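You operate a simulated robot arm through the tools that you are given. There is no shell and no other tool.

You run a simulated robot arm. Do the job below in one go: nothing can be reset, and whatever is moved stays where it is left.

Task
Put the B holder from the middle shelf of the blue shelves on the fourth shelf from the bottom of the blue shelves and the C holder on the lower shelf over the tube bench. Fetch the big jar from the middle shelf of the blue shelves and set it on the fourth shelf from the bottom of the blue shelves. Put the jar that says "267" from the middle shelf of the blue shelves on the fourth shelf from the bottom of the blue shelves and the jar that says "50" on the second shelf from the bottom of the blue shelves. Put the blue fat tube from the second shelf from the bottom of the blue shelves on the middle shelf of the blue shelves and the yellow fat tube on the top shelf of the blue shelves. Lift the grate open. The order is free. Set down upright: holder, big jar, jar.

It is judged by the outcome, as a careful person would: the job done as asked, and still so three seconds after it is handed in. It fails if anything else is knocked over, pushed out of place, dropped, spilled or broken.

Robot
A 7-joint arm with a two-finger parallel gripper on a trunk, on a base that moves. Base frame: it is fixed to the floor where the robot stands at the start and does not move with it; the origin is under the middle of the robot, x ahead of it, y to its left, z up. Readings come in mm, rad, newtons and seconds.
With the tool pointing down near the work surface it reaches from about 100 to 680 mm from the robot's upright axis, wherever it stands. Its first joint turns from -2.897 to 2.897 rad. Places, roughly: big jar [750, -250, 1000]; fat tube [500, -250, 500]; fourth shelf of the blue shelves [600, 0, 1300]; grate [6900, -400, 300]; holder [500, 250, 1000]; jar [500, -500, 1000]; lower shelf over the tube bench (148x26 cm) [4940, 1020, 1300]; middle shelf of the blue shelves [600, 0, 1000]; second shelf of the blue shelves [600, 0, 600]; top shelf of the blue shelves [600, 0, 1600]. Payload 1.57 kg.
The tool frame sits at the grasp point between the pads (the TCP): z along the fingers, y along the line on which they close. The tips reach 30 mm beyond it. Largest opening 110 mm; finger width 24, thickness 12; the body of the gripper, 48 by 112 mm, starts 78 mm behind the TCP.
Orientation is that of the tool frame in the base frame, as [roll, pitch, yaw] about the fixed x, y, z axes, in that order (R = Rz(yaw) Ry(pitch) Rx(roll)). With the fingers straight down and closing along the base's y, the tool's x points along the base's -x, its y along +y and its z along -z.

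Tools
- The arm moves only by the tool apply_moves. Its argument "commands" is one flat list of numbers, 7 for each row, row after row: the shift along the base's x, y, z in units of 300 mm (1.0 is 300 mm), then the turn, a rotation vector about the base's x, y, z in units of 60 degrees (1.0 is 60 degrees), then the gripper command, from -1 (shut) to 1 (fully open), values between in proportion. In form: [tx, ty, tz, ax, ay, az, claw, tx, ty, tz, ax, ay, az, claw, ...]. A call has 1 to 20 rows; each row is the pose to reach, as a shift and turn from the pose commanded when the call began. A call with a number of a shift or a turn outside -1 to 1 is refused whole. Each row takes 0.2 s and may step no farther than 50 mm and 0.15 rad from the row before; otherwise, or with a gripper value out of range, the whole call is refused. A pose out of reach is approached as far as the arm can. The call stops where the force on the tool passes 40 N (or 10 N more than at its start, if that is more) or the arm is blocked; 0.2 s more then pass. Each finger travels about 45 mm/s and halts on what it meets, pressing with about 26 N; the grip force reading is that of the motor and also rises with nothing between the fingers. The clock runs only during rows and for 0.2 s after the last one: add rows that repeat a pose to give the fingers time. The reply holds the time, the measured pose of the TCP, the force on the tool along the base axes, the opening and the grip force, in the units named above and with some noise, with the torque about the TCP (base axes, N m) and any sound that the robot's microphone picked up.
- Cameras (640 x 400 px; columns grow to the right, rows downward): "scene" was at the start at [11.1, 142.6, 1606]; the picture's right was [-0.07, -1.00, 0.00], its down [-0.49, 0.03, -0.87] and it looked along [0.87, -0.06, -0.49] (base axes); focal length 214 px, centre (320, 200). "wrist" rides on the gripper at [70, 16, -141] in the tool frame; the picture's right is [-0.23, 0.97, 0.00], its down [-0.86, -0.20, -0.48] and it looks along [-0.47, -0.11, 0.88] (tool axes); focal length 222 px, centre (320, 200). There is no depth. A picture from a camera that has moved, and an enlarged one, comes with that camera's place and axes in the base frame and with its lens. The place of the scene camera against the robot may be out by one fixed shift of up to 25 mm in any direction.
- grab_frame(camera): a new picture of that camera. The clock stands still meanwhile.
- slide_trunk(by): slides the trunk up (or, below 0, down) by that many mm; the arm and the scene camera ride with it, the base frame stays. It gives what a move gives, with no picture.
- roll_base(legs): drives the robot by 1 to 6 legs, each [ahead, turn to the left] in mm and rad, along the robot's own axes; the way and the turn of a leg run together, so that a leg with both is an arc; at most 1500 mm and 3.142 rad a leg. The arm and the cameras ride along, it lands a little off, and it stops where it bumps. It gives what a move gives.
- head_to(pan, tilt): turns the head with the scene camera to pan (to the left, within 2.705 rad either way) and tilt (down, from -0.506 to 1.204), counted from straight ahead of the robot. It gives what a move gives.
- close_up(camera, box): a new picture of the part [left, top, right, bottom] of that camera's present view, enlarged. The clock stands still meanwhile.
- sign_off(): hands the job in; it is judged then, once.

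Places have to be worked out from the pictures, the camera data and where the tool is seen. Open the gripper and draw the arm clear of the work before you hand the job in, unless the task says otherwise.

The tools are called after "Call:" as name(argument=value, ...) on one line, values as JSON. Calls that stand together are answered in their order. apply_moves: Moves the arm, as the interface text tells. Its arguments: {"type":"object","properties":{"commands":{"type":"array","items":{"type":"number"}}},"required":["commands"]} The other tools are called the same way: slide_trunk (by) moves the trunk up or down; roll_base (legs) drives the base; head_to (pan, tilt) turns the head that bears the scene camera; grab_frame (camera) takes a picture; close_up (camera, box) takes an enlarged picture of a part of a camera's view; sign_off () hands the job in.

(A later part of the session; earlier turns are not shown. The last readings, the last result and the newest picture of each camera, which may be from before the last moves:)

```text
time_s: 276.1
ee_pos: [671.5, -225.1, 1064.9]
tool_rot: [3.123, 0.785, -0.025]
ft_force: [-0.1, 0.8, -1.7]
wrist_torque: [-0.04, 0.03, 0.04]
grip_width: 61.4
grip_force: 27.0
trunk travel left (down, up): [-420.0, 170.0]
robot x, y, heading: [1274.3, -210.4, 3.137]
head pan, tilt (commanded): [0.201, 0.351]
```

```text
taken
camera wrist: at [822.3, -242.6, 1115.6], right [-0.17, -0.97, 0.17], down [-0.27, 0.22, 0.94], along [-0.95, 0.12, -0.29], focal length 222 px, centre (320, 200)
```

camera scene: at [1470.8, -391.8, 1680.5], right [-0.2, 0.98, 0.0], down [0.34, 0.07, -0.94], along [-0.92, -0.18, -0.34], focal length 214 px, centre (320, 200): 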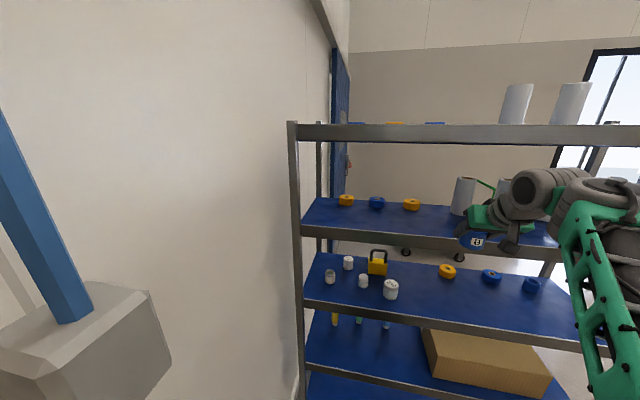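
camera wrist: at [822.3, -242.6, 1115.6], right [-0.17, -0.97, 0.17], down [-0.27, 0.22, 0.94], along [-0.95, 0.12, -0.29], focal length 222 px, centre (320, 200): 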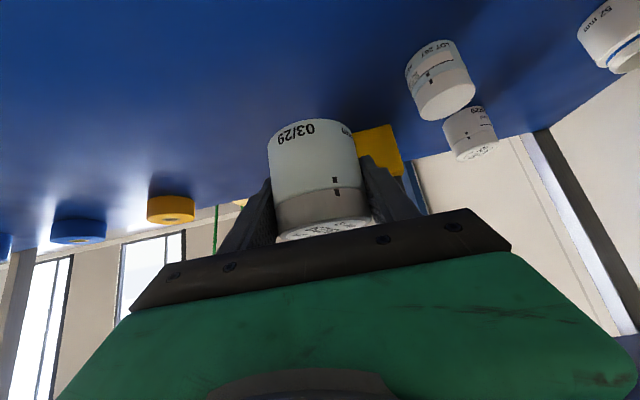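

Call:
roll_base(legs=[[-245, 0]])

Call:
slide_trunk(by=165)

Call:
apply_moves(commands=[0, 0, 0.12, 0, 0, 0, -1, 0, 0, 0.24, 0, 0, 0, -1, 0, 0, 0.36, 0, 0, 0, -1, 0, 0, 0.48, 0, 0, 0, -1, 0, 0, 0.6, 0, 0, 0, -1])

Call:
grab_frame(camera="wrist")

Call:
grab_frame(camera="scene")

```text
time_s: 277.9
ee_pos: [920.3, -225.9, 1065.3]
tool_rot: [3.124, 0.784, -0.024]
ft_force: [-0.4, 0.2, -1.7]
wrist_torque: [0.01, 0.01, -0.01]
grip_width: 61.3
grip_force: 26.6
trunk travel left (down, up): [-420.0, 170.0]
robot x, y, heading: [1523.5, -211.9, 3.141]
head pan, tilt (commanded): [0.201, 0.351]
```

```text
time_s: 279.8
ee_pos: [920.5, -225.2, 1230.0]
tool_rot: [3.122, 0.783, -0.025]
ft_force: [-0.1, 0.9, -1.8]
wrist_torque: [0.0, 0.01, -0.01]
grip_width: 61.1
grip_force: 25.7
trunk travel left (down, up): [-585.0, 5.0]
robot x, y, heading: [1522.5, -211.3, 3.141]
head pan, tilt (commanded): [0.201, 0.351]
```

```text
time_s: 281.0
ee_pos: [920.3, -226.9, 1410.8]
tool_rot: [3.122, 0.783, -0.025]
ft_force: [0.9, 0.0, -2.6]
wrist_torque: [-0.03, 0.02, 0.02]
grip_width: 61.0
grip_force: 26.1
trunk travel left (down, up): [-585.0, 5.0]
robot x, y, heading: [1524.4, -212.1, 3.141]
head pan, tilt (commanded): [0.201, 0.351]
```

```text
taken
camera wrist: at [1069.7, -243.5, 1461.5], right [-0.17, -0.97, 0.17], down [-0.27, 0.22, 0.94], along [-0.95, 0.11, -0.3], focal length 222 px, centre (320, 200)
```

wrist: 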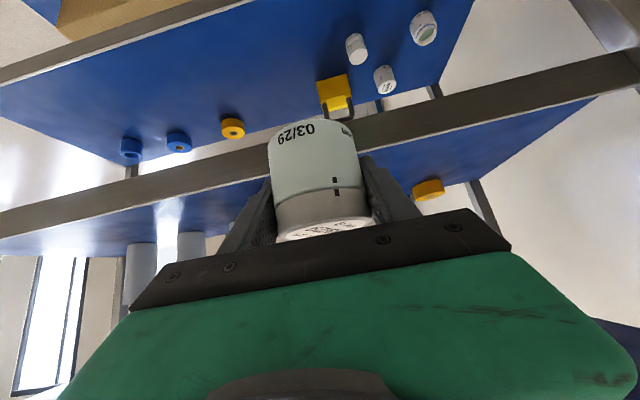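

```text
taken
camera scene: at [1472.2, -391.6, 1680.5], right [-0.2, 0.98, 0.0], down [0.34, 0.07, -0.94], along [-0.92, -0.19, -0.34], focal length 214 px, centre (320, 200)
```

scene: 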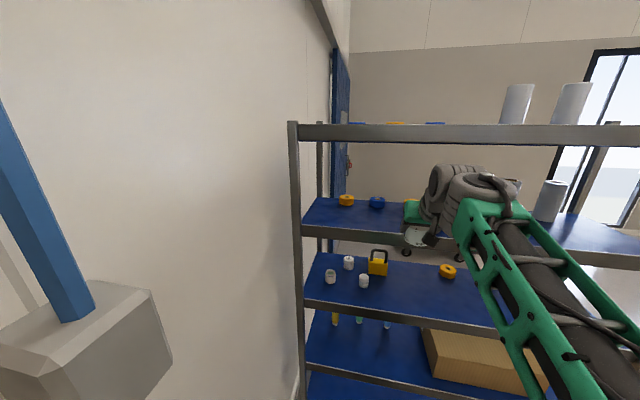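

Call:
roll_base(legs=[[268, 0]])

Call:
apply_moves(commands=[0, 0, -0.07, 0, 0, 0, -1, 0, 0, -0.14, 0, 0, 0, -1, 0, 0, -0.19, 0, 0, 0, -1, 0, 0, -0.215, 0, 0, 0, -1])

Call:
grab_frame(camera="wrist")

```text
time_s: 282.9
ee_pos: [651.4, -225.7, 1410.3]
tool_rot: [3.123, 0.783, -0.025]
ft_force: [-1.1, 0.1, -1.9]
wrist_torque: [-0.01, -0.03, 0.01]
grip_width: 61.2
grip_force: 26.1
trunk travel left (down, up): [-585.0, 5.0]
robot x, y, heading: [1253.5, -211.9, 3.141]
head pan, tilt (commanded): [0.201, 0.351]
```

```text
time_s: 283.9
ee_pos: [653.4, -225.8, 1346.3]
tool_rot: [3.122, 0.783, -0.026]
ft_force: [-0.6, 0.5, -1.2]
wrist_torque: [0.0, 0.0, 0.0]
grip_width: 61.1
grip_force: 25.8
trunk travel left (down, up): [-585.0, 5.0]
robot x, y, heading: [1255.8, -212.0, 3.137]
head pan, tilt (commanded): [0.201, 0.351]
```

```text
taken
camera wrist: at [802.3, -242.4, 1396.3], right [-0.17, -0.97, 0.17], down [-0.26, 0.22, 0.94], along [-0.95, 0.12, -0.29], focal length 222 px, centre (320, 200)
```

wrist: 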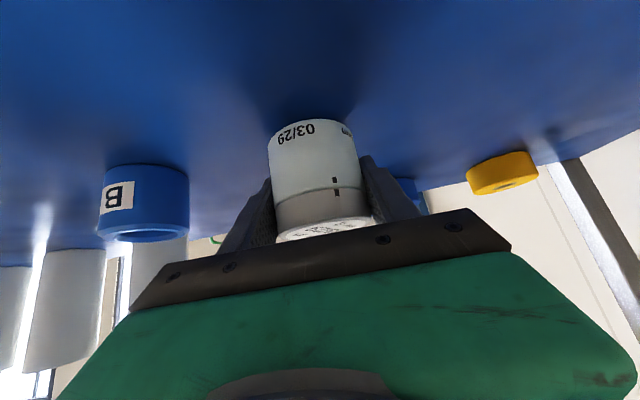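

Call:
apply_moves(commands=[0, 0, -0.01, 0, 0, 0, -1, 0, 0, -0.02, 0, 0, 0, -1, 0, 0, -0.028, 0, 0, 0, -1, 0, 0, -0.033, 0, 0, 0, -1])

```text
time_s: 284.9
ee_pos: [653.0, -224.9, 1336.0]
tool_rot: [3.123, 0.784, -0.027]
ft_force: [0.0, 1.0, -1.8]
wrist_torque: [-0.01, 0.04, -0.02]
grip_width: 61.5
grip_force: 26.6
trunk travel left (down, up): [-585.0, 5.0]
robot x, y, heading: [1256.8, -210.3, 3.14]
head pan, tilt (commanded): [0.201, 0.351]
```

Call:
apply_moves(commands=[0, 0, -0.005, 0, 0, 0, -1, 0, 0, -0.01, 0, 0, 0, -1])

```text
time_s: 285.5
ee_pos: [653.5, -224.4, 1336.2]
tool_rot: [3.121, 0.791, -0.027]
ft_force: [-0.8, 0.1, 8.6]
wrist_torque: [0.23, -0.22, 0.01]
grip_width: 61.0
grip_force: 26.1
trunk travel left (down, up): [-585.0, 5.0]
robot x, y, heading: [1255.5, -212.4, 3.142]
head pan, tilt (commanded): [0.201, 0.351]
```

Contact with 8.6 N. I release the big jar and withdraw along the tool axis.

Call:
apply_moves(commands=[0, 0, 0.002, 0, 0, 0, 0.25, 0, 0, 0.002, 0, 0, 0, 0.65, 0, 0, 0.002, 0, 0, 0, 0.65, 0, 0, 0.002, 0, 0, 0, 0.65, 0.03, 0, 0.033, 0, 0, 0, 0.65, 0.08, 0, 0.083, 0, 0, 0, 0.65, 0.15, 0, 0.153, 0, 0, 0, 0.65, 0.22, 0, 0.233, 0, 0, 0, 0.65])

Call:
grab_frame(camera="wrist")

```text
time_s: 287.3
ee_pos: [718.8, -225.0, 1403.9]
tool_rot: [3.122, 0.785, -0.027]
ft_force: [0.0, -0.4, -0.6]
wrist_torque: [0.0, 0.01, -0.01]
grip_width: 91.1
grip_force: 0.0
trunk travel left (down, up): [-585.0, 5.0]
robot x, y, heading: [1255.4, -209.9, 3.14]
head pan, tilt (commanded): [0.201, 0.351]
```

```text
taken
camera wrist: at [868.8, -243.0, 1454.6], right [-0.17, -0.97, 0.17], down [-0.27, 0.22, 0.94], along [-0.95, 0.12, -0.29], focal length 222 px, centre (320, 200)
```

wrist: 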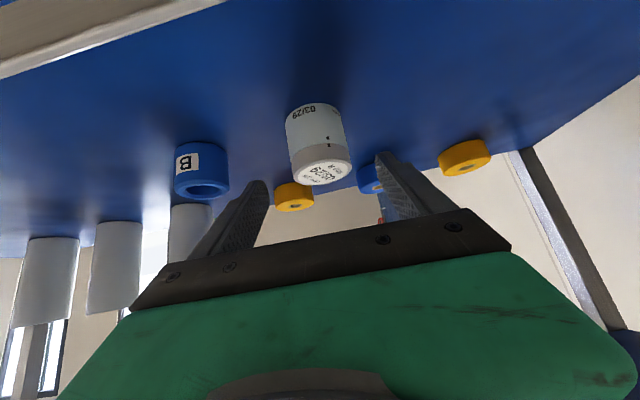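

The big jar stands on the fourth shelf. Next the LOT 267 jar: back off, shift to y≈−350 and go down to the middle bay.

Call:
roll_base(legs=[[-260, 0]])

Call:
apply_moves(commands=[-0.04, -0.083, -0.11, 0, 0, 0, 1, -0.08, -0.166, -0.22, 0, 0, 0, 1, -0.12, -0.25, -0.33, 0, 0, 0, 1, -0.16, -0.333, -0.44, 0, 0, 0, 1, -0.2, -0.417, -0.55, 0, 0, 0, 1])

Call:
slide_trunk(by=-165)

Call:
roll_base(legs=[[140, 0]])

Call:
grab_frame(camera="wrist")

Call:
close_up(camera="wrist", box=[200, 50, 520, 250])

```text
time_s: 289.2
ee_pos: [981.8, -225.5, 1404.2]
tool_rot: [3.123, 0.787, -0.025]
ft_force: [1.0, -0.5, 0.7]
wrist_torque: [0.0, 0.01, -0.01]
grip_width: 90.6
grip_force: 0.1
trunk travel left (down, up): [-585.0, 5.0]
robot x, y, heading: [1520.7, -210.6, 3.141]
head pan, tilt (commanded): [0.201, 0.351]
```

```text
time_s: 290.4
ee_pos: [919.6, -352.7, 1238.7]
tool_rot: [3.123, 0.786, -0.027]
ft_force: [-0.6, 1.3, 0.5]
wrist_torque: [0.02, 0.03, 0.02]
grip_width: 110.3
grip_force: 0.0
trunk travel left (down, up): [-585.0, 5.0]
robot x, y, heading: [1518.7, -212.2, 3.136]
head pan, tilt (commanded): [0.201, 0.351]
```

```text
time_s: 292.2
ee_pos: [920.8, -350.6, 1073.9]
tool_rot: [3.122, 0.782, -0.026]
ft_force: [0.1, 0.6, -0.2]
wrist_torque: [-0.04, -0.01, 0.03]
grip_width: 110.0
grip_force: 0.1
trunk travel left (down, up): [-420.0, 170.0]
robot x, y, heading: [1518.0, -216.4, 3.138]
head pan, tilt (commanded): [0.201, 0.351]
```

```text
time_s: 293.6
ee_pos: [779.2, -350.5, 1074.0]
tool_rot: [3.123, 0.785, -0.027]
ft_force: [-0.2, -0.5, -0.2]
wrist_torque: [-0.01, -0.04, 0.01]
grip_width: 110.1
grip_force: 0.1
trunk travel left (down, up): [-420.0, 170.0]
robot x, y, heading: [1373.6, -211.8, 3.145]
head pan, tilt (commanded): [0.201, 0.351]
```

```text
taken
camera wrist: at [928.5, -367.9, 1124.1], right [-0.17, -0.97, 0.17], down [-0.27, 0.22, 0.94], along [-0.95, 0.12, -0.29], focal length 222 px, centre (320, 200)
```

wrist: 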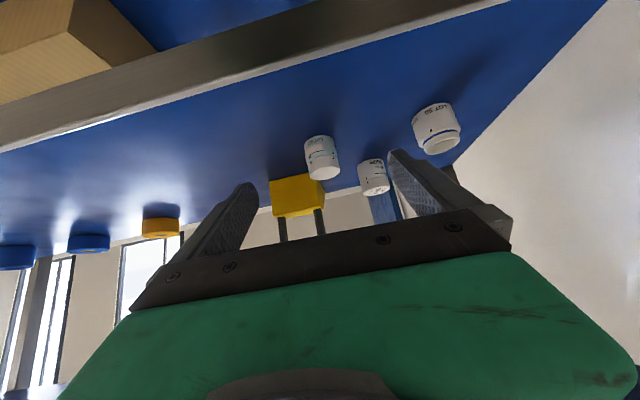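

```text
2.00 times, centred on (360, 150) of wrist
camera zoom: at [928.5, -367.9, 1124.1], right [-0.17, -0.97, 0.17], down [-0.27, 0.22, 0.94], along [-0.95, 0.12, -0.29], focal length 444 px, centre (240, 300)
```

zoom: 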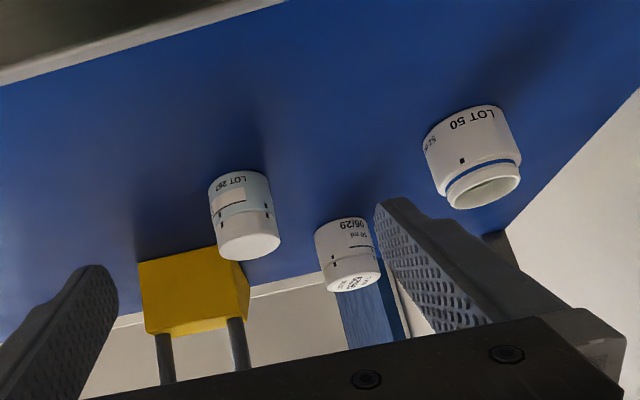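

LOT 267 jar at ≈(634, −346), top ≈ 996; LOT 50 at ≈(636, −515). I drive 145 mm ahead to be above the 267 jar and lower partway.

Call:
roll_base(legs=[[145, 0]])

Call:
apply_moves(commands=[0, 0.012, -0.06, 0, 0, 0, 0.6, 0, 0.014, -0.12, 0, 0, 0, 0.5, 0, 0.014, -0.18, 0, 0, 0, 0.5, 0, 0.014, -0.22, 0, 0, 0, 0.5])

Call:
grab_frame(camera="wrist")

```text
time_s: 294.9
ee_pos: [644.1, -349.1, 1070.3]
tool_rot: [3.13, 0.779, -0.019]
ft_force: [0.4, 1.2, 0.2]
wrist_torque: [0.01, -0.01, 0.02]
grip_width: 109.9
grip_force: 0.0
trunk travel left (down, up): [-420.0, 170.0]
robot x, y, heading: [1230.6, -210.4, 3.143]
head pan, tilt (commanded): [0.201, 0.351]
```

```text
time_s: 295.9
ee_pos: [638.7, -345.1, 1000.0]
tool_rot: [3.129, 0.775, -0.019]
ft_force: [0.3, -0.1, 0.1]
wrist_torque: [-0.01, -0.01, 0.03]
grip_width: 82.1
grip_force: 0.0
trunk travel left (down, up): [-420.0, 170.0]
robot x, y, heading: [1233.3, -212.0, 3.142]
head pan, tilt (commanded): [0.201, 0.351]
```

```text
taken
camera wrist: at [785.8, -362.8, 1052.7], right [-0.17, -0.97, 0.17], down [-0.28, 0.21, 0.94], along [-0.95, 0.12, -0.3], focal length 222 px, centre (320, 200)
```

wrist: 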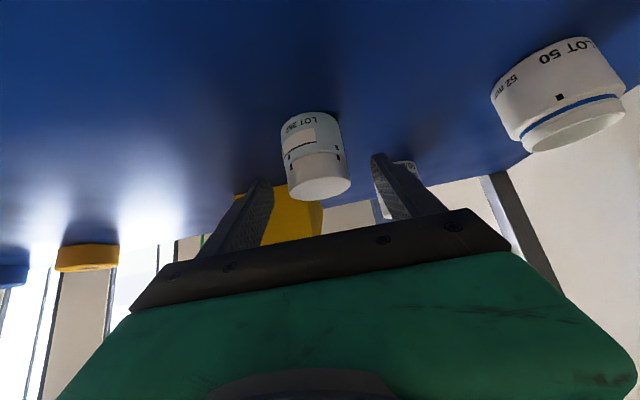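

Aligned. I lower 13 mm and grip the 267 jar.

Call:
apply_moves(commands=[0, -0.003, -0.02, 0, 0, 0, 0.5, 0, -0.004, -0.045, 0, 0, 0, 0.5, 0, -0.004, -0.045, 0, 0, 0, -1, 0, -0.004, -0.045, 0, 0, 0, -1, 0, -0.004, -0.045, 0, 0, 0, -1, 0, -0.004, -0.045, 0, 0, 0, -1, 0, -0.004, -0.045, 0, 0, 0, -1])

Call:
grab_frame(camera="wrist")

```text
time_s: 297.5
ee_pos: [637.4, -346.2, 987.6]
tool_rot: [3.129, 0.775, -0.019]
ft_force: [0.4, 0.3, -0.5]
wrist_torque: [0.04, -0.03, 0.01]
grip_width: 44.0
grip_force: 26.3
trunk travel left (down, up): [-420.0, 170.0]
robot x, y, heading: [1231.9, -215.1, 3.138]
head pan, tilt (commanded): [0.201, 0.351]
```

```text
taken
camera wrist: at [786.1, -363.9, 1039.5], right [-0.17, -0.97, 0.17], down [-0.28, 0.21, 0.94], along [-0.95, 0.12, -0.3], focal length 222 px, centre (320, 200)
```

wrist: 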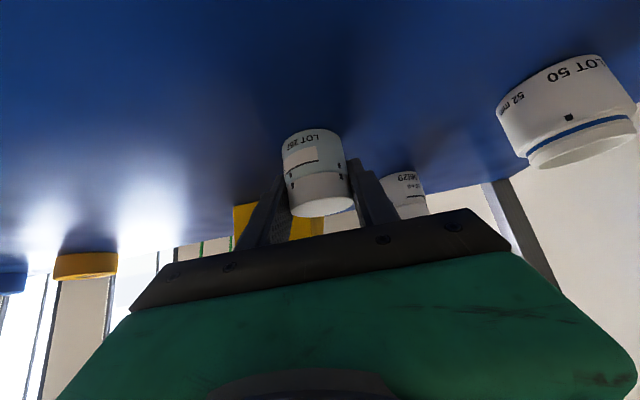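

Call:
apply_moves(commands=[0, 0, 0.04, 0, 0, 0, -1, 0, 0, 0.09, 0, 0, 0, -1, 0, 0, 0.15, 0, 0, 0, -1, 0, 0, 0.21, 0, 0, 0, -1, 0, 0, 0.26, 0, 0, 0, -1, 0, 0, 0.26, 0, 0, 0, -1])

Call:
roll_base(legs=[[-290, 0]])

Call:
slide_trunk(by=165)

Call:
grab_frame(camera="wrist")

```text
time_s: 298.9
ee_pos: [637.6, -346.0, 1064.7]
tool_rot: [3.13, 0.771, -0.018]
ft_force: [0.8, 0.4, -0.3]
wrist_torque: [0.01, -0.01, -0.01]
grip_width: 43.7
grip_force: 25.9
trunk travel left (down, up): [-420.0, 170.0]
robot x, y, heading: [1232.3, -209.8, 3.137]
head pan, tilt (commanded): [0.201, 0.351]
```

```text
time_s: 300.9
ee_pos: [928.2, -347.0, 1065.6]
tool_rot: [3.129, 0.773, -0.02]
ft_force: [-0.5, -0.2, -0.2]
wrist_torque: [0.02, 0.03, 0.01]
grip_width: 43.7
grip_force: 25.9
trunk travel left (down, up): [-420.0, 170.0]
robot x, y, heading: [1524.1, -208.4, 3.142]
head pan, tilt (commanded): [0.201, 0.351]
```

```text
time_s: 302.8
ee_pos: [930.2, -347.0, 1230.5]
tool_rot: [3.13, 0.773, -0.019]
ft_force: [-0.3, -0.1, -0.9]
wrist_torque: [0.0, 0.01, -0.01]
grip_width: 43.9
grip_force: 26.6
trunk travel left (down, up): [-585.0, 5.0]
robot x, y, heading: [1522.0, -214.1, 3.139]
head pan, tilt (commanded): [0.201, 0.351]
```

```text
taken
camera wrist: at [1078.4, -364.5, 1282.4], right [-0.17, -0.97, 0.17], down [-0.28, 0.21, 0.94], along [-0.95, 0.12, -0.3], focal length 222 px, centre (320, 200)
```

wrist: 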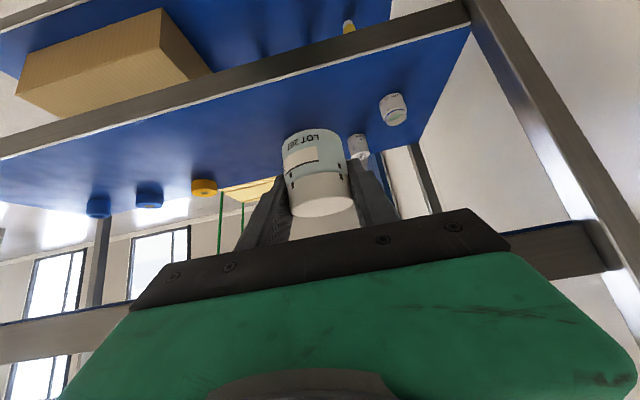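

Call:
apply_moves(commands=[0, 0, 0.12, 0, 0, 0, -1, 0, 0, 0.24, 0, 0, 0, -1, 0, 0, 0.36, 0, 0, 0, -1, 0, 0, 0.48, 0, 0, 0, -1, 0, 0, 0.6, 0, 0, 0, -1])

Call:
roll_base(legs=[[278, 0]])

Call:
grab_frame(camera="wrist")

```text
time_s: 304.0
ee_pos: [930.4, -347.7, 1411.6]
tool_rot: [3.129, 0.772, -0.02]
ft_force: [-1.0, -0.4, -0.8]
wrist_torque: [0.02, -0.02, 0.01]
grip_width: 43.4
grip_force: 25.9
trunk travel left (down, up): [-585.0, 5.0]
robot x, y, heading: [1523.6, -214.4, 3.137]
head pan, tilt (commanded): [0.201, 0.351]
```

```text
time_s: 306.0
ee_pos: [650.9, -345.5, 1409.8]
tool_rot: [3.131, 0.772, -0.02]
ft_force: [-1.5, 0.0, -0.9]
wrist_torque: [-0.03, 0.02, -0.03]
grip_width: 43.9
grip_force: 26.2
trunk travel left (down, up): [-585.0, 5.0]
robot x, y, heading: [1246.6, -210.3, 3.137]
head pan, tilt (commanded): [0.201, 0.351]
```

```text
taken
camera wrist: at [798.2, -364.2, 1463.0], right [-0.17, -0.97, 0.17], down [-0.28, 0.21, 0.94], along [-0.94, 0.12, -0.31], focal length 222 px, centre (320, 200)
```

wrist: 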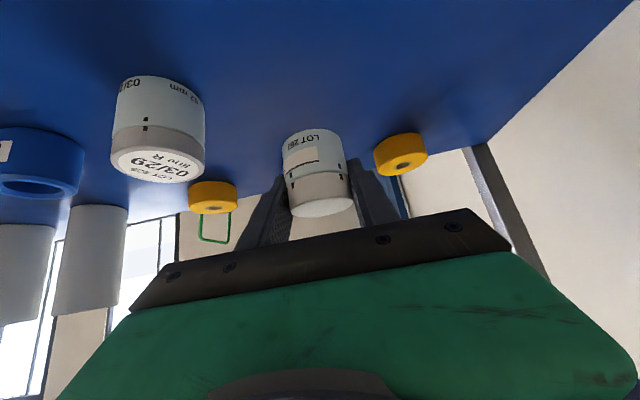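

Call:
apply_moves(commands=[0, 0, -0.07, 0, 0, 0, -1, 0, 0, -0.14, 0, 0, 0, -1, 0, 0, -0.19, 0, 0, 0, -1, 0, 0, -0.22, 0, 0, 0, -1, 0, 0, -0.227, 0, 0, 0, -1])

Call:
apply_moves(commands=[0, 0, -0.007, 0, 0, 0, -1, 0, 0, -0.013, 0, 0, 0, -1])

```text
time_s: 307.2
ee_pos: [650.2, -346.6, 1343.7]
tool_rot: [3.132, 0.773, -0.021]
ft_force: [0.0, 0.5, -0.9]
wrist_torque: [0.0, -0.02, 0.01]
grip_width: 43.6
grip_force: 25.4
trunk travel left (down, up): [-585.0, 5.0]
robot x, y, heading: [1245.3, -212.0, 3.142]
head pan, tilt (commanded): [0.201, 0.351]
```

```text
time_s: 307.8
ee_pos: [649.6, -346.6, 1338.5]
tool_rot: [3.131, 0.772, -0.021]
ft_force: [0.0, -0.3, -0.7]
wrist_torque: [0.01, -0.03, 0.02]
grip_width: 43.7
grip_force: 25.5
trunk travel left (down, up): [-585.0, 5.0]
robot x, y, heading: [1244.9, -214.3, 3.137]
head pan, tilt (commanded): [0.201, 0.351]
```

Call:
apply_moves(commands=[0, 0, -0.006, 0, 0, 0, -1, 0, 0, -0.011, 0, 0, 0, -1])

```text
time_s: 308.4
ee_pos: [651.6, -346.6, 1338.0]
tool_rot: [3.13, 0.775, -0.021]
ft_force: [-1.0, -1.2, 4.1]
wrist_torque: [0.09, -0.01, 0.04]
grip_width: 43.7
grip_force: 25.9
trunk travel left (down, up): [-585.0, 5.0]
robot x, y, heading: [1246.2, -209.7, 3.144]
head pan, tilt (commanded): [0.201, 0.351]
```

Light contact (4 N). One tiny step more, then release and withdraw.

Call:
apply_moves(commands=[0, 0, -0.004, 0, 0, 0, -1, 0, 0, -0.003, 0, 0, 0, -0.1, 0, 0, -0.002, 0, 0, 0, 0.4, 0, 0, -0.002, 0, 0, 0, 0.4, 0, 0, -0.002, 0, 0, 0, 0.4, 0.03, 0, 0.033, 0, 0, 0, 0.4, 0.08, 0, 0.083, 0, 0, 0, 0.4, 0.15, 0, 0.153, 0, 0, 0, 0.4, 0.22, 0, 0.233, 0, 0, 0, 0.4])

Call:
grab_frame(camera="wrist")

```text
time_s: 310.4
ee_pos: [719.5, -346.1, 1405.9]
tool_rot: [3.131, 0.77, -0.018]
ft_force: [0.2, 0.2, 0.5]
wrist_torque: [0.04, -0.01, 0.01]
grip_width: 77.0
grip_force: 0.1
trunk travel left (down, up): [-585.0, 5.0]
robot x, y, heading: [1243.0, -215.3, 3.138]
head pan, tilt (commanded): [0.201, 0.351]
```

```text
taken
camera wrist: at [866.8, -364.0, 1458.1], right [-0.17, -0.97, 0.17], down [-0.28, 0.21, 0.94], along [-0.95, 0.12, -0.3], focal length 222 px, centre (320, 200)
```

wrist: 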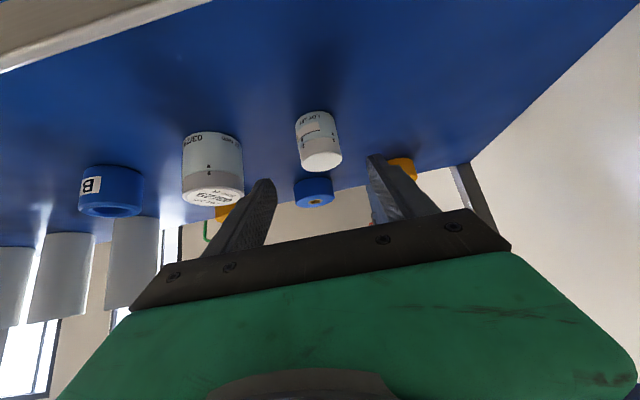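

The 267 jar stands on the fourth shelf next to the others. Now the open LOT 50 jar near the right post: I back off, centre the arm, lower, and turn the robot 0.35 rad left so the approach comes diagonally, away from the post (y≈−582).

Call:
roll_base(legs=[[-240, 0]])

Call:
apply_moves(commands=[-0.05, 0.09, -0.11, 0, 0, 0, 1, -0.1, 0.18, -0.22, 0, 0, 0, 1, -0.15, 0.27, -0.33, 0, 0, 0, 1, -0.2, 0.36, -0.44, 0, 0, 0, 1, -0.25, 0.447, -0.55, 0, 0, 0, 1])

Call:
slide_trunk(by=-165)

Call:
roll_base(legs=[[0, 0.35]])

Call:
grab_frame(camera="wrist")

Call:
grab_frame(camera="scene")

```text
time_s: 312.1
ee_pos: [959.8, -345.3, 1405.8]
tool_rot: [3.128, 0.772, -0.023]
ft_force: [0.4, -0.4, -0.4]
wrist_torque: [0.02, -0.02, 0.03]
grip_width: 77.1
grip_force: 0.2
trunk travel left (down, up): [-585.0, 5.0]
robot x, y, heading: [1486.3, -213.9, 3.142]
head pan, tilt (commanded): [0.201, 0.351]
```

```text
time_s: 313.4
ee_pos: [883.8, -212.1, 1239.5]
tool_rot: [3.13, 0.773, -0.022]
ft_force: [-0.2, 0.5, 0.7]
wrist_torque: [0.01, 0.0, 0.0]
grip_width: 110.1
grip_force: 0.0
trunk travel left (down, up): [-585.0, 5.0]
robot x, y, heading: [1488.8, -210.0, 3.135]
head pan, tilt (commanded): [0.201, 0.351]
```

```text
time_s: 315.2
ee_pos: [885.1, -212.9, 1075.6]
tool_rot: [3.13, 0.772, -0.023]
ft_force: [-0.8, 0.4, 0.3]
wrist_torque: [0.02, 0.0, -0.04]
grip_width: 110.1
grip_force: 0.0
trunk travel left (down, up): [-420.0, 170.0]
robot x, y, heading: [1484.5, -211.7, 3.139]
head pan, tilt (commanded): [0.201, 0.351]
```

```text
time_s: 316.7
ee_pos: [919.5, -415.7, 1076.1]
tool_rot: [3.13, 0.773, 0.325]
ft_force: [-0.4, 0.6, -1.1]
wrist_torque: [-0.01, -0.04, -0.01]
grip_width: 110.0
grip_force: 0.0
trunk travel left (down, up): [-420.0, 170.0]
robot x, y, heading: [1484.2, -210.0, -2.802]
head pan, tilt (commanded): [0.201, 0.351]
```

```text
taken
camera wrist: at [1066.0, -382.9, 1127.9], right [0.16, -0.97, 0.17], down [-0.33, 0.11, 0.94], along [-0.93, -0.21, -0.3], focal length 222 px, centre (320, 200)
```

wrist: 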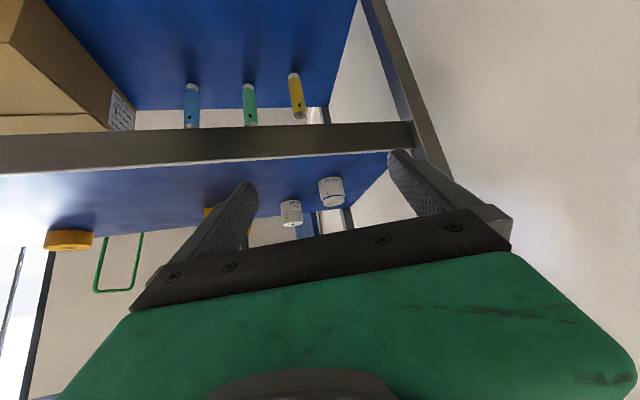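

```text
taken
camera scene: at [1494.9, -392.2, 1515.6], right [-0.52, 0.86, 0.0], down [0.29, 0.18, -0.94], along [-0.8, -0.48, -0.34], focal length 214 px, centre (320, 200)
```

scene: 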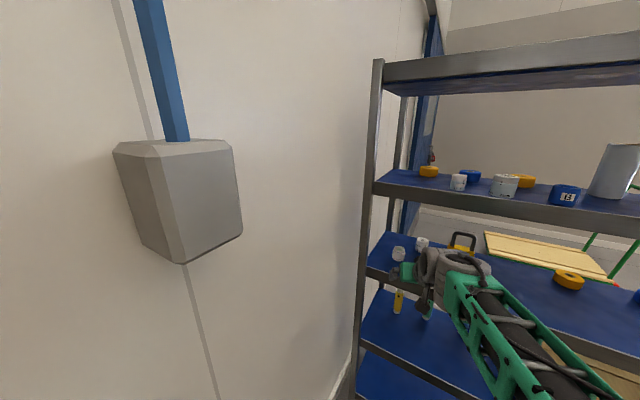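

The approach line passes right through the LOT 50 jar. I drive ahead 170 mm and re-measure.

Call:
roll_base(legs=[[170, 0]])

Call:
grab_frame(camera="wrist")

Call:
close_up(camera="wrist", box=[200, 80, 440, 230])

```text
time_s: 318.2
ee_pos: [759.0, -473.6, 1075.6]
tool_rot: [3.129, 0.773, 0.321]
ft_force: [0.4, -0.7, -0.3]
wrist_torque: [0.02, 0.02, 0.01]
grip_width: 110.0
grip_force: 0.0
trunk travel left (down, up): [-420.0, 170.0]
robot x, y, heading: [1323.3, -271.3, -2.798]
head pan, tilt (commanded): [0.201, 0.351]
```

```text
taken
camera wrist: at [904.5, -440.2, 1127.8], right [0.16, -0.97, 0.17], down [-0.33, 0.11, 0.94], along [-0.93, -0.21, -0.3], focal length 222 px, centre (320, 200)
```

wrist: 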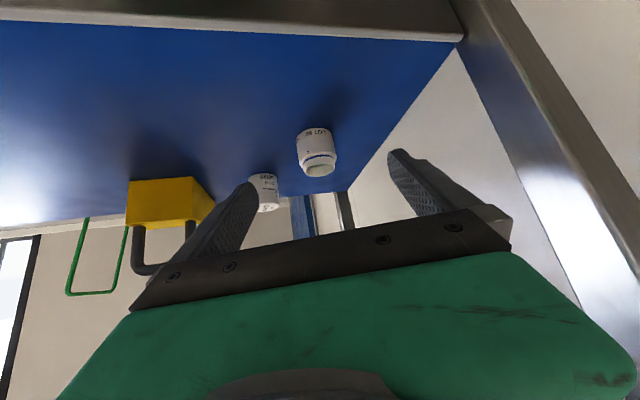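

```text
2.67 times, centred on (320, 155) of wrist
camera zoom: at [904.5, -440.2, 1127.8], right [0.16, -0.97, 0.17], down [-0.33, 0.11, 0.94], along [-0.93, -0.21, -0.3], focal length 592 px, centre (320, 320)
```

zoom: 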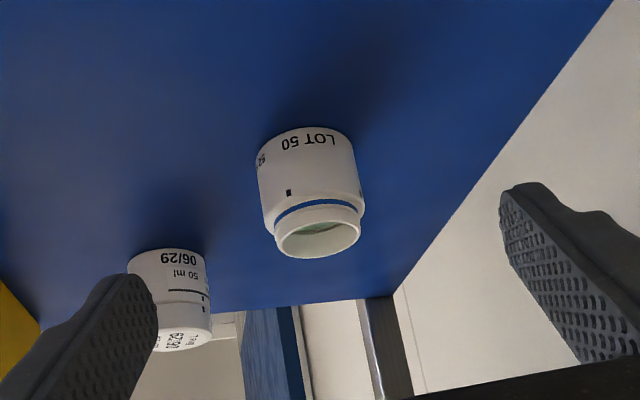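

LOT 50 jar at ≈(635, −508), top ≈ 998 (open, so I'll keep it upright and move gently). I drive 128 mm, then correct laterally and lower.

Call:
roll_base(legs=[[128, 0]])

Call:
apply_moves(commands=[-0.005, 0.014, -0.06, 0, 0, 0, 0.6, -0.01, 0.027, -0.12, 0, 0, 0, 0.5, -0.01, 0.027, -0.18, 0, 0, 0, 0.5, -0.01, 0.027, -0.23, 0, 0, 0, 0.5])

Call:
grab_frame(camera="wrist")

```text
time_s: 319.4
ee_pos: [658.1, -511.0, 1067.5]
tool_rot: [3.132, 0.757, 0.329]
ft_force: [0.2, -0.2, -1.5]
wrist_torque: [-0.02, 0.04, 0.03]
grip_width: 109.6
grip_force: 0.1
trunk travel left (down, up): [-420.0, 170.0]
robot x, y, heading: [1218.5, -305.4, -2.802]
head pan, tilt (commanded): [0.201, 0.351]
stopped in leg 1: the robot was blocked; the commanded pose is now the measured one
```

```text
time_s: 320.4
ee_pos: [653.4, -503.8, 998.8]
tool_rot: [3.131, 0.76, 0.324]
ft_force: [0.6, -0.8, 0.2]
wrist_torque: [0.0, -0.02, 0.0]
grip_width: 82.3
grip_force: 0.2
trunk travel left (down, up): [-420.0, 170.0]
robot x, y, heading: [1217.7, -307.4, -2.806]
head pan, tilt (commanded): [0.201, 0.351]
```

```text
taken
camera wrist: at [799.2, -470.0, 1052.4], right [0.16, -0.97, 0.16], down [-0.34, 0.1, 0.93], along [-0.93, -0.21, -0.32], focal length 222 px, centre (320, 200)
```

wrist: 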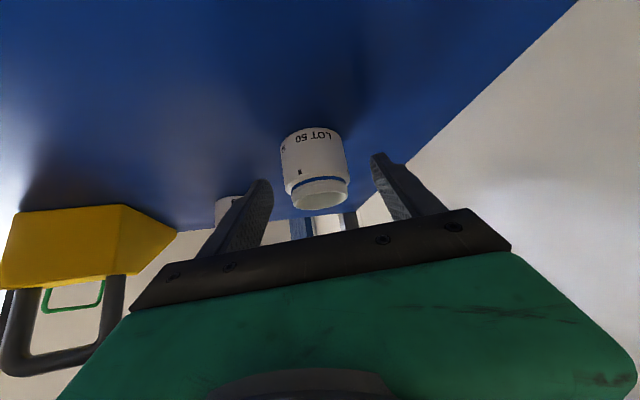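

The base was stopped just before the end: the top of the wrist brushed the underside of the shelf above, so I'll enter lower from now on. The tool itself is free; the jar's centre is about 15 mm further ahead. I move slightly forward, lower to z≈983 and look.

Call:
apply_moves(commands=[-0.014, -0.006, -0.02, 0, 0, 0, 0.5, -0.03, -0.012, -0.04, 0, 0, 0, 0.5, -0.03, -0.012, -0.052, 0, 0, 0, 0.5])

Call:
grab_frame(camera="wrist")

Call:
grab_frame(camera="scene")

```text
time_s: 321.2
ee_pos: [645.2, -507.0, 982.7]
tool_rot: [3.131, 0.76, 0.326]
ft_force: [-0.1, 0.7, -0.4]
wrist_torque: [-0.02, 0.01, 0.03]
grip_width: 82.2
grip_force: 0.1
trunk travel left (down, up): [-420.0, 170.0]
robot x, y, heading: [1218.4, -305.4, -2.798]
head pan, tilt (commanded): [0.201, 0.351]
```

```text
taken
camera wrist: at [789.7, -473.4, 1037.3], right [0.16, -0.97, 0.16], down [-0.34, 0.1, 0.93], along [-0.93, -0.21, -0.32], focal length 222 px, centre (320, 200)
```

wrist: 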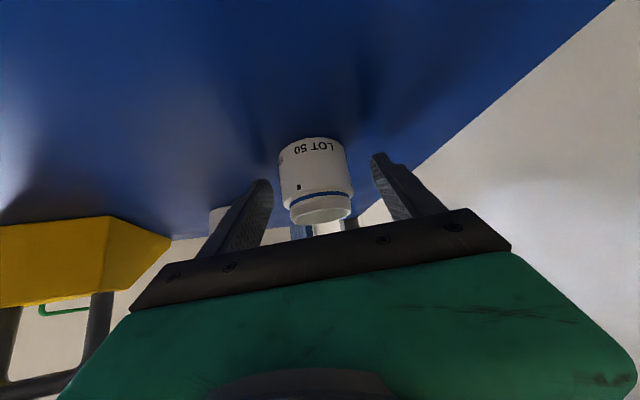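

```text
taken
camera scene: at [1228.5, -486.7, 1515.6], right [-0.52, 0.86, 0.0], down [0.29, 0.18, -0.94], along [-0.8, -0.49, -0.34], focal length 214 px, centre (320, 200)
```

scene: 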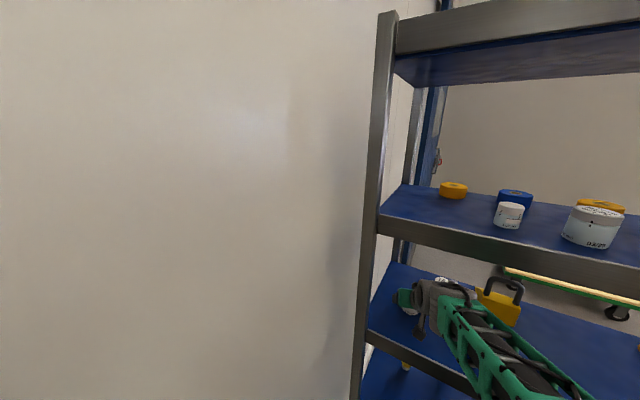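

The jar sits centred between the fingers. I close on it.

Call:
apply_moves(commands=[0, 0, 0, 0, 0, 0, 0.1, 0, 0, 0, 0, 0, 0, -1, 0, 0, 0, 0, 0, 0, -1, 0, 0, 0, 0, 0, 0, -1, 0, 0, 0, 0, 0, 0, -1])

Call:
grab_frame(camera="wrist")

```text
time_s: 322.4
ee_pos: [644.9, -507.6, 984.3]
tool_rot: [3.131, 0.759, 0.326]
ft_force: [0.3, -0.8, 0.0]
wrist_torque: [0.04, -0.02, 0.02]
grip_width: 50.5
grip_force: 25.7
trunk travel left (down, up): [-420.0, 170.0]
robot x, y, heading: [1219.4, -305.7, -2.801]
head pan, tilt (commanded): [0.201, 0.351]
```

```text
taken
camera wrist: at [789.8, -473.3, 1037.4], right [0.16, -0.97, 0.16], down [-0.34, 0.1, 0.93], along [-0.93, -0.21, -0.32], focal length 222 px, centre (320, 200)
```

wrist: 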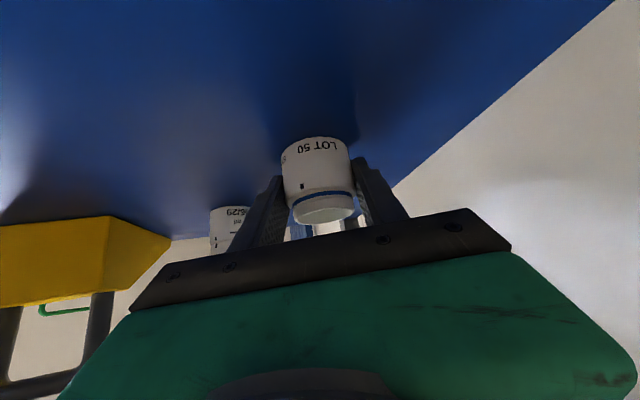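

Gripped at 50.5 mm. I lift gently by 45 mm (bottom above the lip, wrist below the upper beam) and back straight out.

Call:
apply_moves(commands=[0, 0, 0.015, 0, 0, 0, -1, 0, 0, 0.04, 0, 0, 0, -1, 0, 0, 0.07, 0, 0, 0, -1, 0, 0, 0.1, 0, 0, 0, -1, 0, 0, 0.13, 0, 0, 0, -1, 0, 0, 0.15, 0, 0, 0, -1, 0, 0, 0.155, 0, 0, 0, -1])

Call:
grab_frame(camera="wrist")

```text
time_s: 324.0
ee_pos: [643.6, -506.0, 1030.9]
tool_rot: [3.132, 0.758, 0.327]
ft_force: [1.0, -0.2, -1.7]
wrist_torque: [-0.03, 0.01, 0.01]
grip_width: 50.8
grip_force: 25.8
trunk travel left (down, up): [-420.0, 170.0]
robot x, y, heading: [1219.3, -307.7, -2.8]
head pan, tilt (commanded): [0.201, 0.351]
```

```text
taken
camera wrist: at [789.6, -473.0, 1084.1], right [0.16, -0.97, 0.16], down [-0.34, 0.1, 0.93], along [-0.93, -0.21, -0.32], focal length 222 px, centre (320, 200)
```

wrist: 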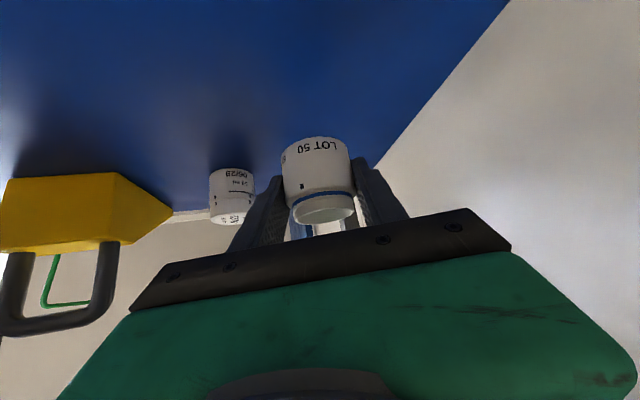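

Call:
roll_base(legs=[[-150, 0], [-150, 0]])

Call:
slide_trunk(by=-300)

Call:
grab_frame(camera="wrist")

Call:
grab_frame(camera="scene")

```text
time_s: 326.4
ee_pos: [927.1, -406.0, 1030.1]
tool_rot: [3.131, 0.758, 0.327]
ft_force: [0.5, 0.2, -0.9]
wrist_torque: [-0.01, -0.01, 0.02]
grip_width: 50.9
grip_force: 25.9
trunk travel left (down, up): [-420.0, 170.0]
robot x, y, heading: [1504.4, -205.0, -2.795]
head pan, tilt (commanded): [0.201, 0.351]
```

```text
time_s: 329.4
ee_pos: [927.2, -404.5, 730.3]
tool_rot: [3.133, 0.759, 0.326]
ft_force: [-0.2, 0.8, -0.5]
wrist_torque: [-0.02, 0.03, 0.01]
grip_width: 50.9
grip_force: 26.2
trunk travel left (down, up): [-120.0, 470.0]
robot x, y, heading: [1504.1, -205.5, -2.802]
head pan, tilt (commanded): [0.201, 0.351]
```

```text
taken
camera wrist: at [1072.4, -372.0, 784.0], right [0.16, -0.97, 0.16], down [-0.34, 0.1, 0.93], along [-0.93, -0.21, -0.32], focal length 222 px, centre (320, 200)
```

wrist: 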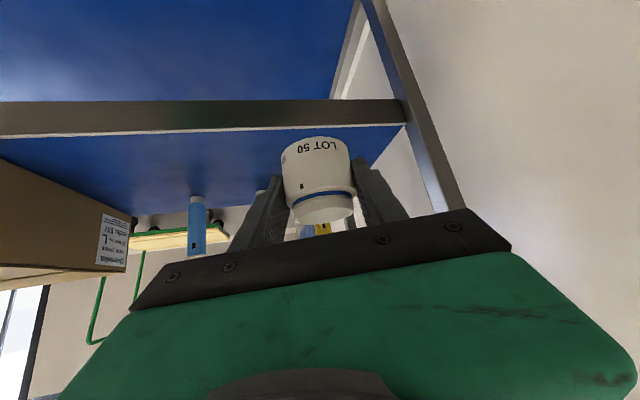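

```text
taken
camera scene: at [1511.3, -385.9, 1215.6], right [-0.52, 0.86, 0.0], down [0.29, 0.18, -0.94], along [-0.8, -0.49, -0.34], focal length 214 px, centre (320, 200)
```

scene: 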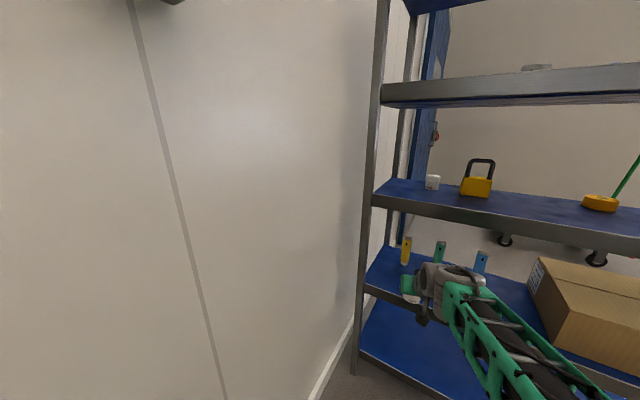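

Second shelf surface is ≈553 (lip ≈579); tubes stand at about blue (510,−189), green (513,−350), yellow (550,−486). I'll put the LOT 50 jar at about (690, −488) near the rear edge. I lower 55 mm more first and then drive in.

Call:
slide_trunk(by=-55)

Call:
roll_base(legs=[[120, 0]])

Call:
grab_frame(camera="wrist")

Call:
grab_frame(camera="scene")

```text
time_s: 330.3
ee_pos: [926.9, -405.3, 675.9]
tool_rot: [3.131, 0.76, 0.326]
ft_force: [-0.2, 0.5, -1.1]
wrist_torque: [-0.01, 0.0, -0.02]
grip_width: 50.7
grip_force: 25.8
trunk travel left (down, up): [-65.0, 525.0]
robot x, y, heading: [1501.0, -204.0, -2.801]
head pan, tilt (commanded): [0.201, 0.351]
```

```text
time_s: 331.6
ee_pos: [813.8, -445.8, 675.4]
tool_rot: [3.131, 0.76, 0.325]
ft_force: [-1.2, 0.2, -1.1]
wrist_torque: [-0.01, 0.0, 0.0]
grip_width: 51.1
grip_force: 26.2
trunk travel left (down, up): [-65.0, 525.0]
robot x, y, heading: [1389.9, -243.1, -2.801]
head pan, tilt (commanded): [0.201, 0.351]
```

```text
taken
camera wrist: at [959.5, -412.0, 728.9], right [0.16, -0.97, 0.16], down [-0.34, 0.1, 0.93], along [-0.93, -0.21, -0.32], focal length 222 px, centre (320, 200)
```

wrist: 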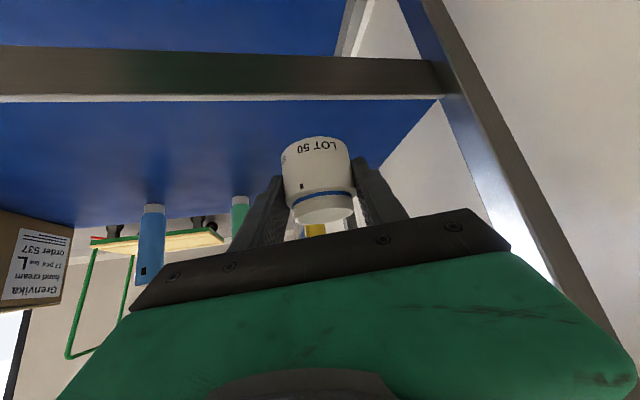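

```text
taken
camera scene: at [1398.4, -426.0, 1160.6], right [-0.52, 0.86, 0.0], down [0.29, 0.18, -0.94], along [-0.8, -0.48, -0.34], focal length 214 px, centre (320, 200)
```

scene: 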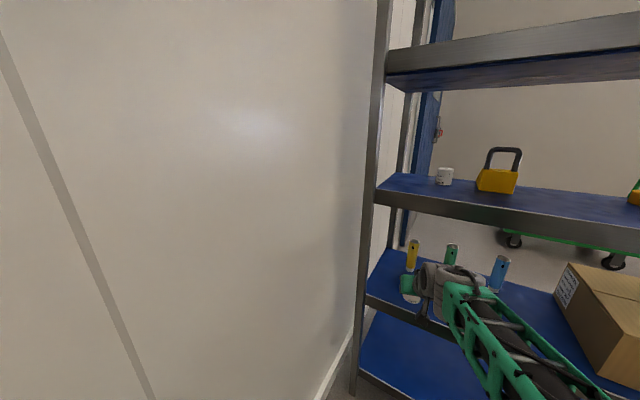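

Clear of the lip. I continue 130 mm in.

Call:
roll_base(legs=[[130, 0]])

Call:
grab_frame(camera="wrist")

```text
time_s: 332.9
ee_pos: [691.0, -488.4, 675.5]
tool_rot: [3.132, 0.76, 0.325]
ft_force: [0.4, 0.8, -0.7]
wrist_torque: [0.02, 0.03, 0.03]
grip_width: 50.7
grip_force: 25.8
trunk travel left (down, up): [-65.0, 525.0]
robot x, y, heading: [1268.0, -288.8, -2.799]
head pan, tilt (commanded): [0.201, 0.351]
```

```text
taken
camera wrist: at [837.3, -455.2, 728.9], right [0.16, -0.97, 0.16], down [-0.34, 0.1, 0.93], along [-0.93, -0.21, -0.32], focal length 222 px, centre (320, 200)
```

wrist: 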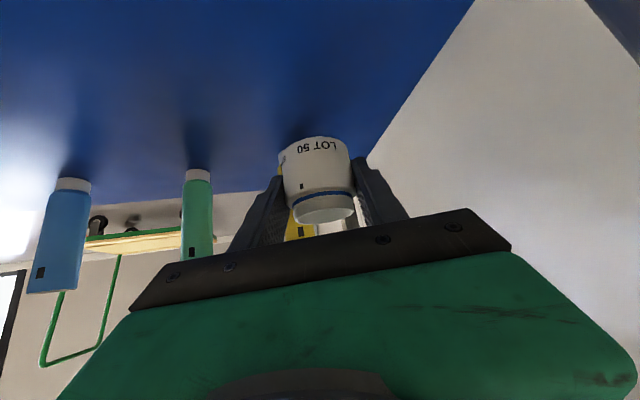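

I lower gently toward the second shelf (expected contact near TCP z≈587).

Call:
apply_moves(commands=[0, 0, -0.03, 0, 0, 0, -1, 0, 0, -0.07, 0, 0, 0, -1, 0, 0, -0.11, 0, 0, 0, -1, 0, 0, -0.15, 0, 0, 0, -1, 0, 0, -0.19, 0, 0, 0, -1, 0, 0, -0.22, 0, 0, 0, -1, 0, 0, -0.235, 0, 0, 0, -1])

Call:
grab_frame(camera="wrist")

```text
time_s: 334.4
ee_pos: [690.2, -488.2, 604.1]
tool_rot: [3.132, 0.759, 0.325]
ft_force: [0.2, 0.5, -1.1]
wrist_torque: [0.02, 0.04, 0.0]
grip_width: 51.0
grip_force: 26.2
trunk travel left (down, up): [-65.0, 525.0]
robot x, y, heading: [1269.4, -289.4, -2.8]
head pan, tilt (commanded): [0.201, 0.351]
```

```text
taken
camera wrist: at [836.9, -455.1, 658.5], right [0.16, -0.97, 0.16], down [-0.34, 0.1, 0.93], along [-0.93, -0.21, -0.32], focal length 222 px, centre (320, 200)
```

wrist: 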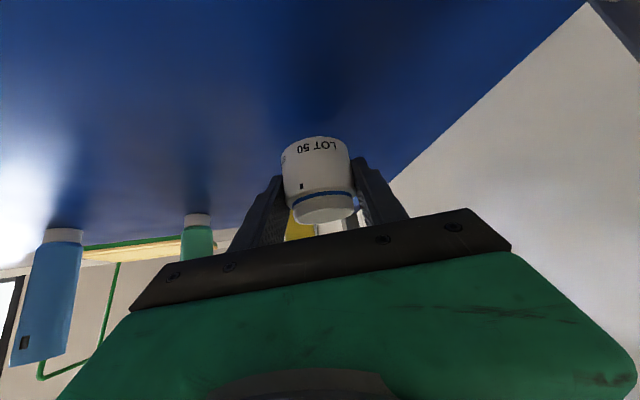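

Call:
apply_moves(commands=[0, 0, -0.01, 0, 0, 0, -1, 0, 0, -0.02, 0, 0, 0, -1, 0, 0, -0.03, 0, 0, 0, -1])

Call:
apply_moves(commands=[0, 0, -0.007, 0, 0, 0, -1, 0, 0, -0.013, 0, 0, 0, -1])

```text
time_s: 335.2
ee_pos: [692.2, -488.7, 596.0]
tool_rot: [3.131, 0.759, 0.325]
ft_force: [0.1, 0.5, -0.5]
wrist_torque: [0.04, 0.0, -0.04]
grip_width: 51.0
grip_force: 26.0
trunk travel left (down, up): [-65.0, 525.0]
robot x, y, heading: [1265.0, -288.9, -2.8]
head pan, tilt (commanded): [0.201, 0.351]
```

```text
time_s: 335.9
ee_pos: [692.8, -488.3, 591.9]
tool_rot: [3.132, 0.76, 0.324]
ft_force: [-1.1, 0.4, -0.9]
wrist_torque: [-0.01, 0.05, -0.01]
grip_width: 51.1
grip_force: 25.9
trunk travel left (down, up): [-65.0, 525.0]
robot x, y, heading: [1270.6, -291.1, -2.802]
head pan, tilt (commanded): [0.201, 0.351]
```

Call:
apply_moves(commands=[0, 0, -0.006, 0, 0, 0, -1, 0, 0, -0.012, 0, 0, 0, -1])

Call:
close_up(camera="wrist", box=[240, 100, 400, 230])

```text
time_s: 336.4
ee_pos: [692.1, -488.6, 587.4]
tool_rot: [3.131, 0.758, 0.325]
ft_force: [-0.2, -0.3, -0.5]
wrist_torque: [-0.03, -0.04, 0.02]
grip_width: 50.7
grip_force: 26.1
trunk travel left (down, up): [-65.0, 525.0]
robot x, y, heading: [1265.8, -288.4, -2.798]
head pan, tilt (commanded): [0.201, 0.351]
```

```text
3.08 times, centred on (320, 165) of wrist
camera zoom: at [837.3, -455.2, 641.7], right [0.16, -0.97, 0.16], down [-0.34, 0.1, 0.93], along [-0.93, -0.21, -0.32], focal length 684 px, centre (320, 308)
```

zoom: 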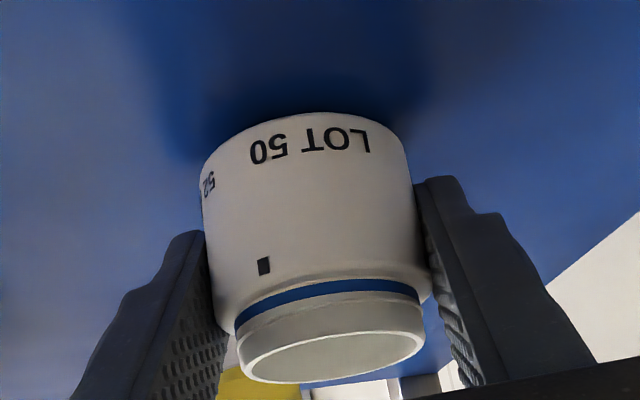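

Call:
apply_moves(commands=[0, 0, -0.006, 0, 0, 0, -1, 0, 0, -0.012, 0, 0, 0, -1])

```text
time_s: 337.1
ee_pos: [693.1, -489.0, 582.7]
tool_rot: [3.13, 0.76, 0.325]
ft_force: [-0.8, 0.2, -1.0]
wrist_torque: [0.01, 0.0, 0.01]
grip_width: 51.0
grip_force: 26.3
trunk travel left (down, up): [-65.0, 525.0]
robot x, y, heading: [1267.2, -288.1, -2.796]
head pan, tilt (commanded): [0.201, 0.351]
```

Call:
apply_moves(commands=[0, 0, -0.006, 0, 0, 0, -1, 0, 0, -0.01, 0, 0, 0, -1])

Call:
close_up(camera="wrist", box=[240, 100, 400, 230])

```text
time_s: 337.6
ee_pos: [691.3, -487.9, 583.5]
tool_rot: [3.13, 0.766, 0.325]
ft_force: [2.6, 0.2, 9.7]
wrist_torque: [0.22, -0.09, -0.07]
grip_width: 51.1
grip_force: 26.1
trunk travel left (down, up): [-65.0, 525.0]
robot x, y, heading: [1270.0, -291.6, -2.799]
head pan, tilt (commanded): [0.201, 0.351]
```

```text
3.08 times, centred on (320, 165) of wrist
camera zoom: at [837.2, -455.1, 636.8], right [0.16, -0.97, 0.16], down [-0.34, 0.1, 0.94], along [-0.93, -0.21, -0.31], focal length 684 px, centre (320, 308)
```

zoom: 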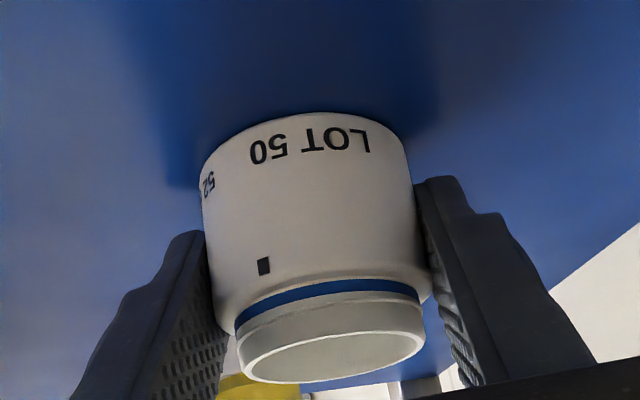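

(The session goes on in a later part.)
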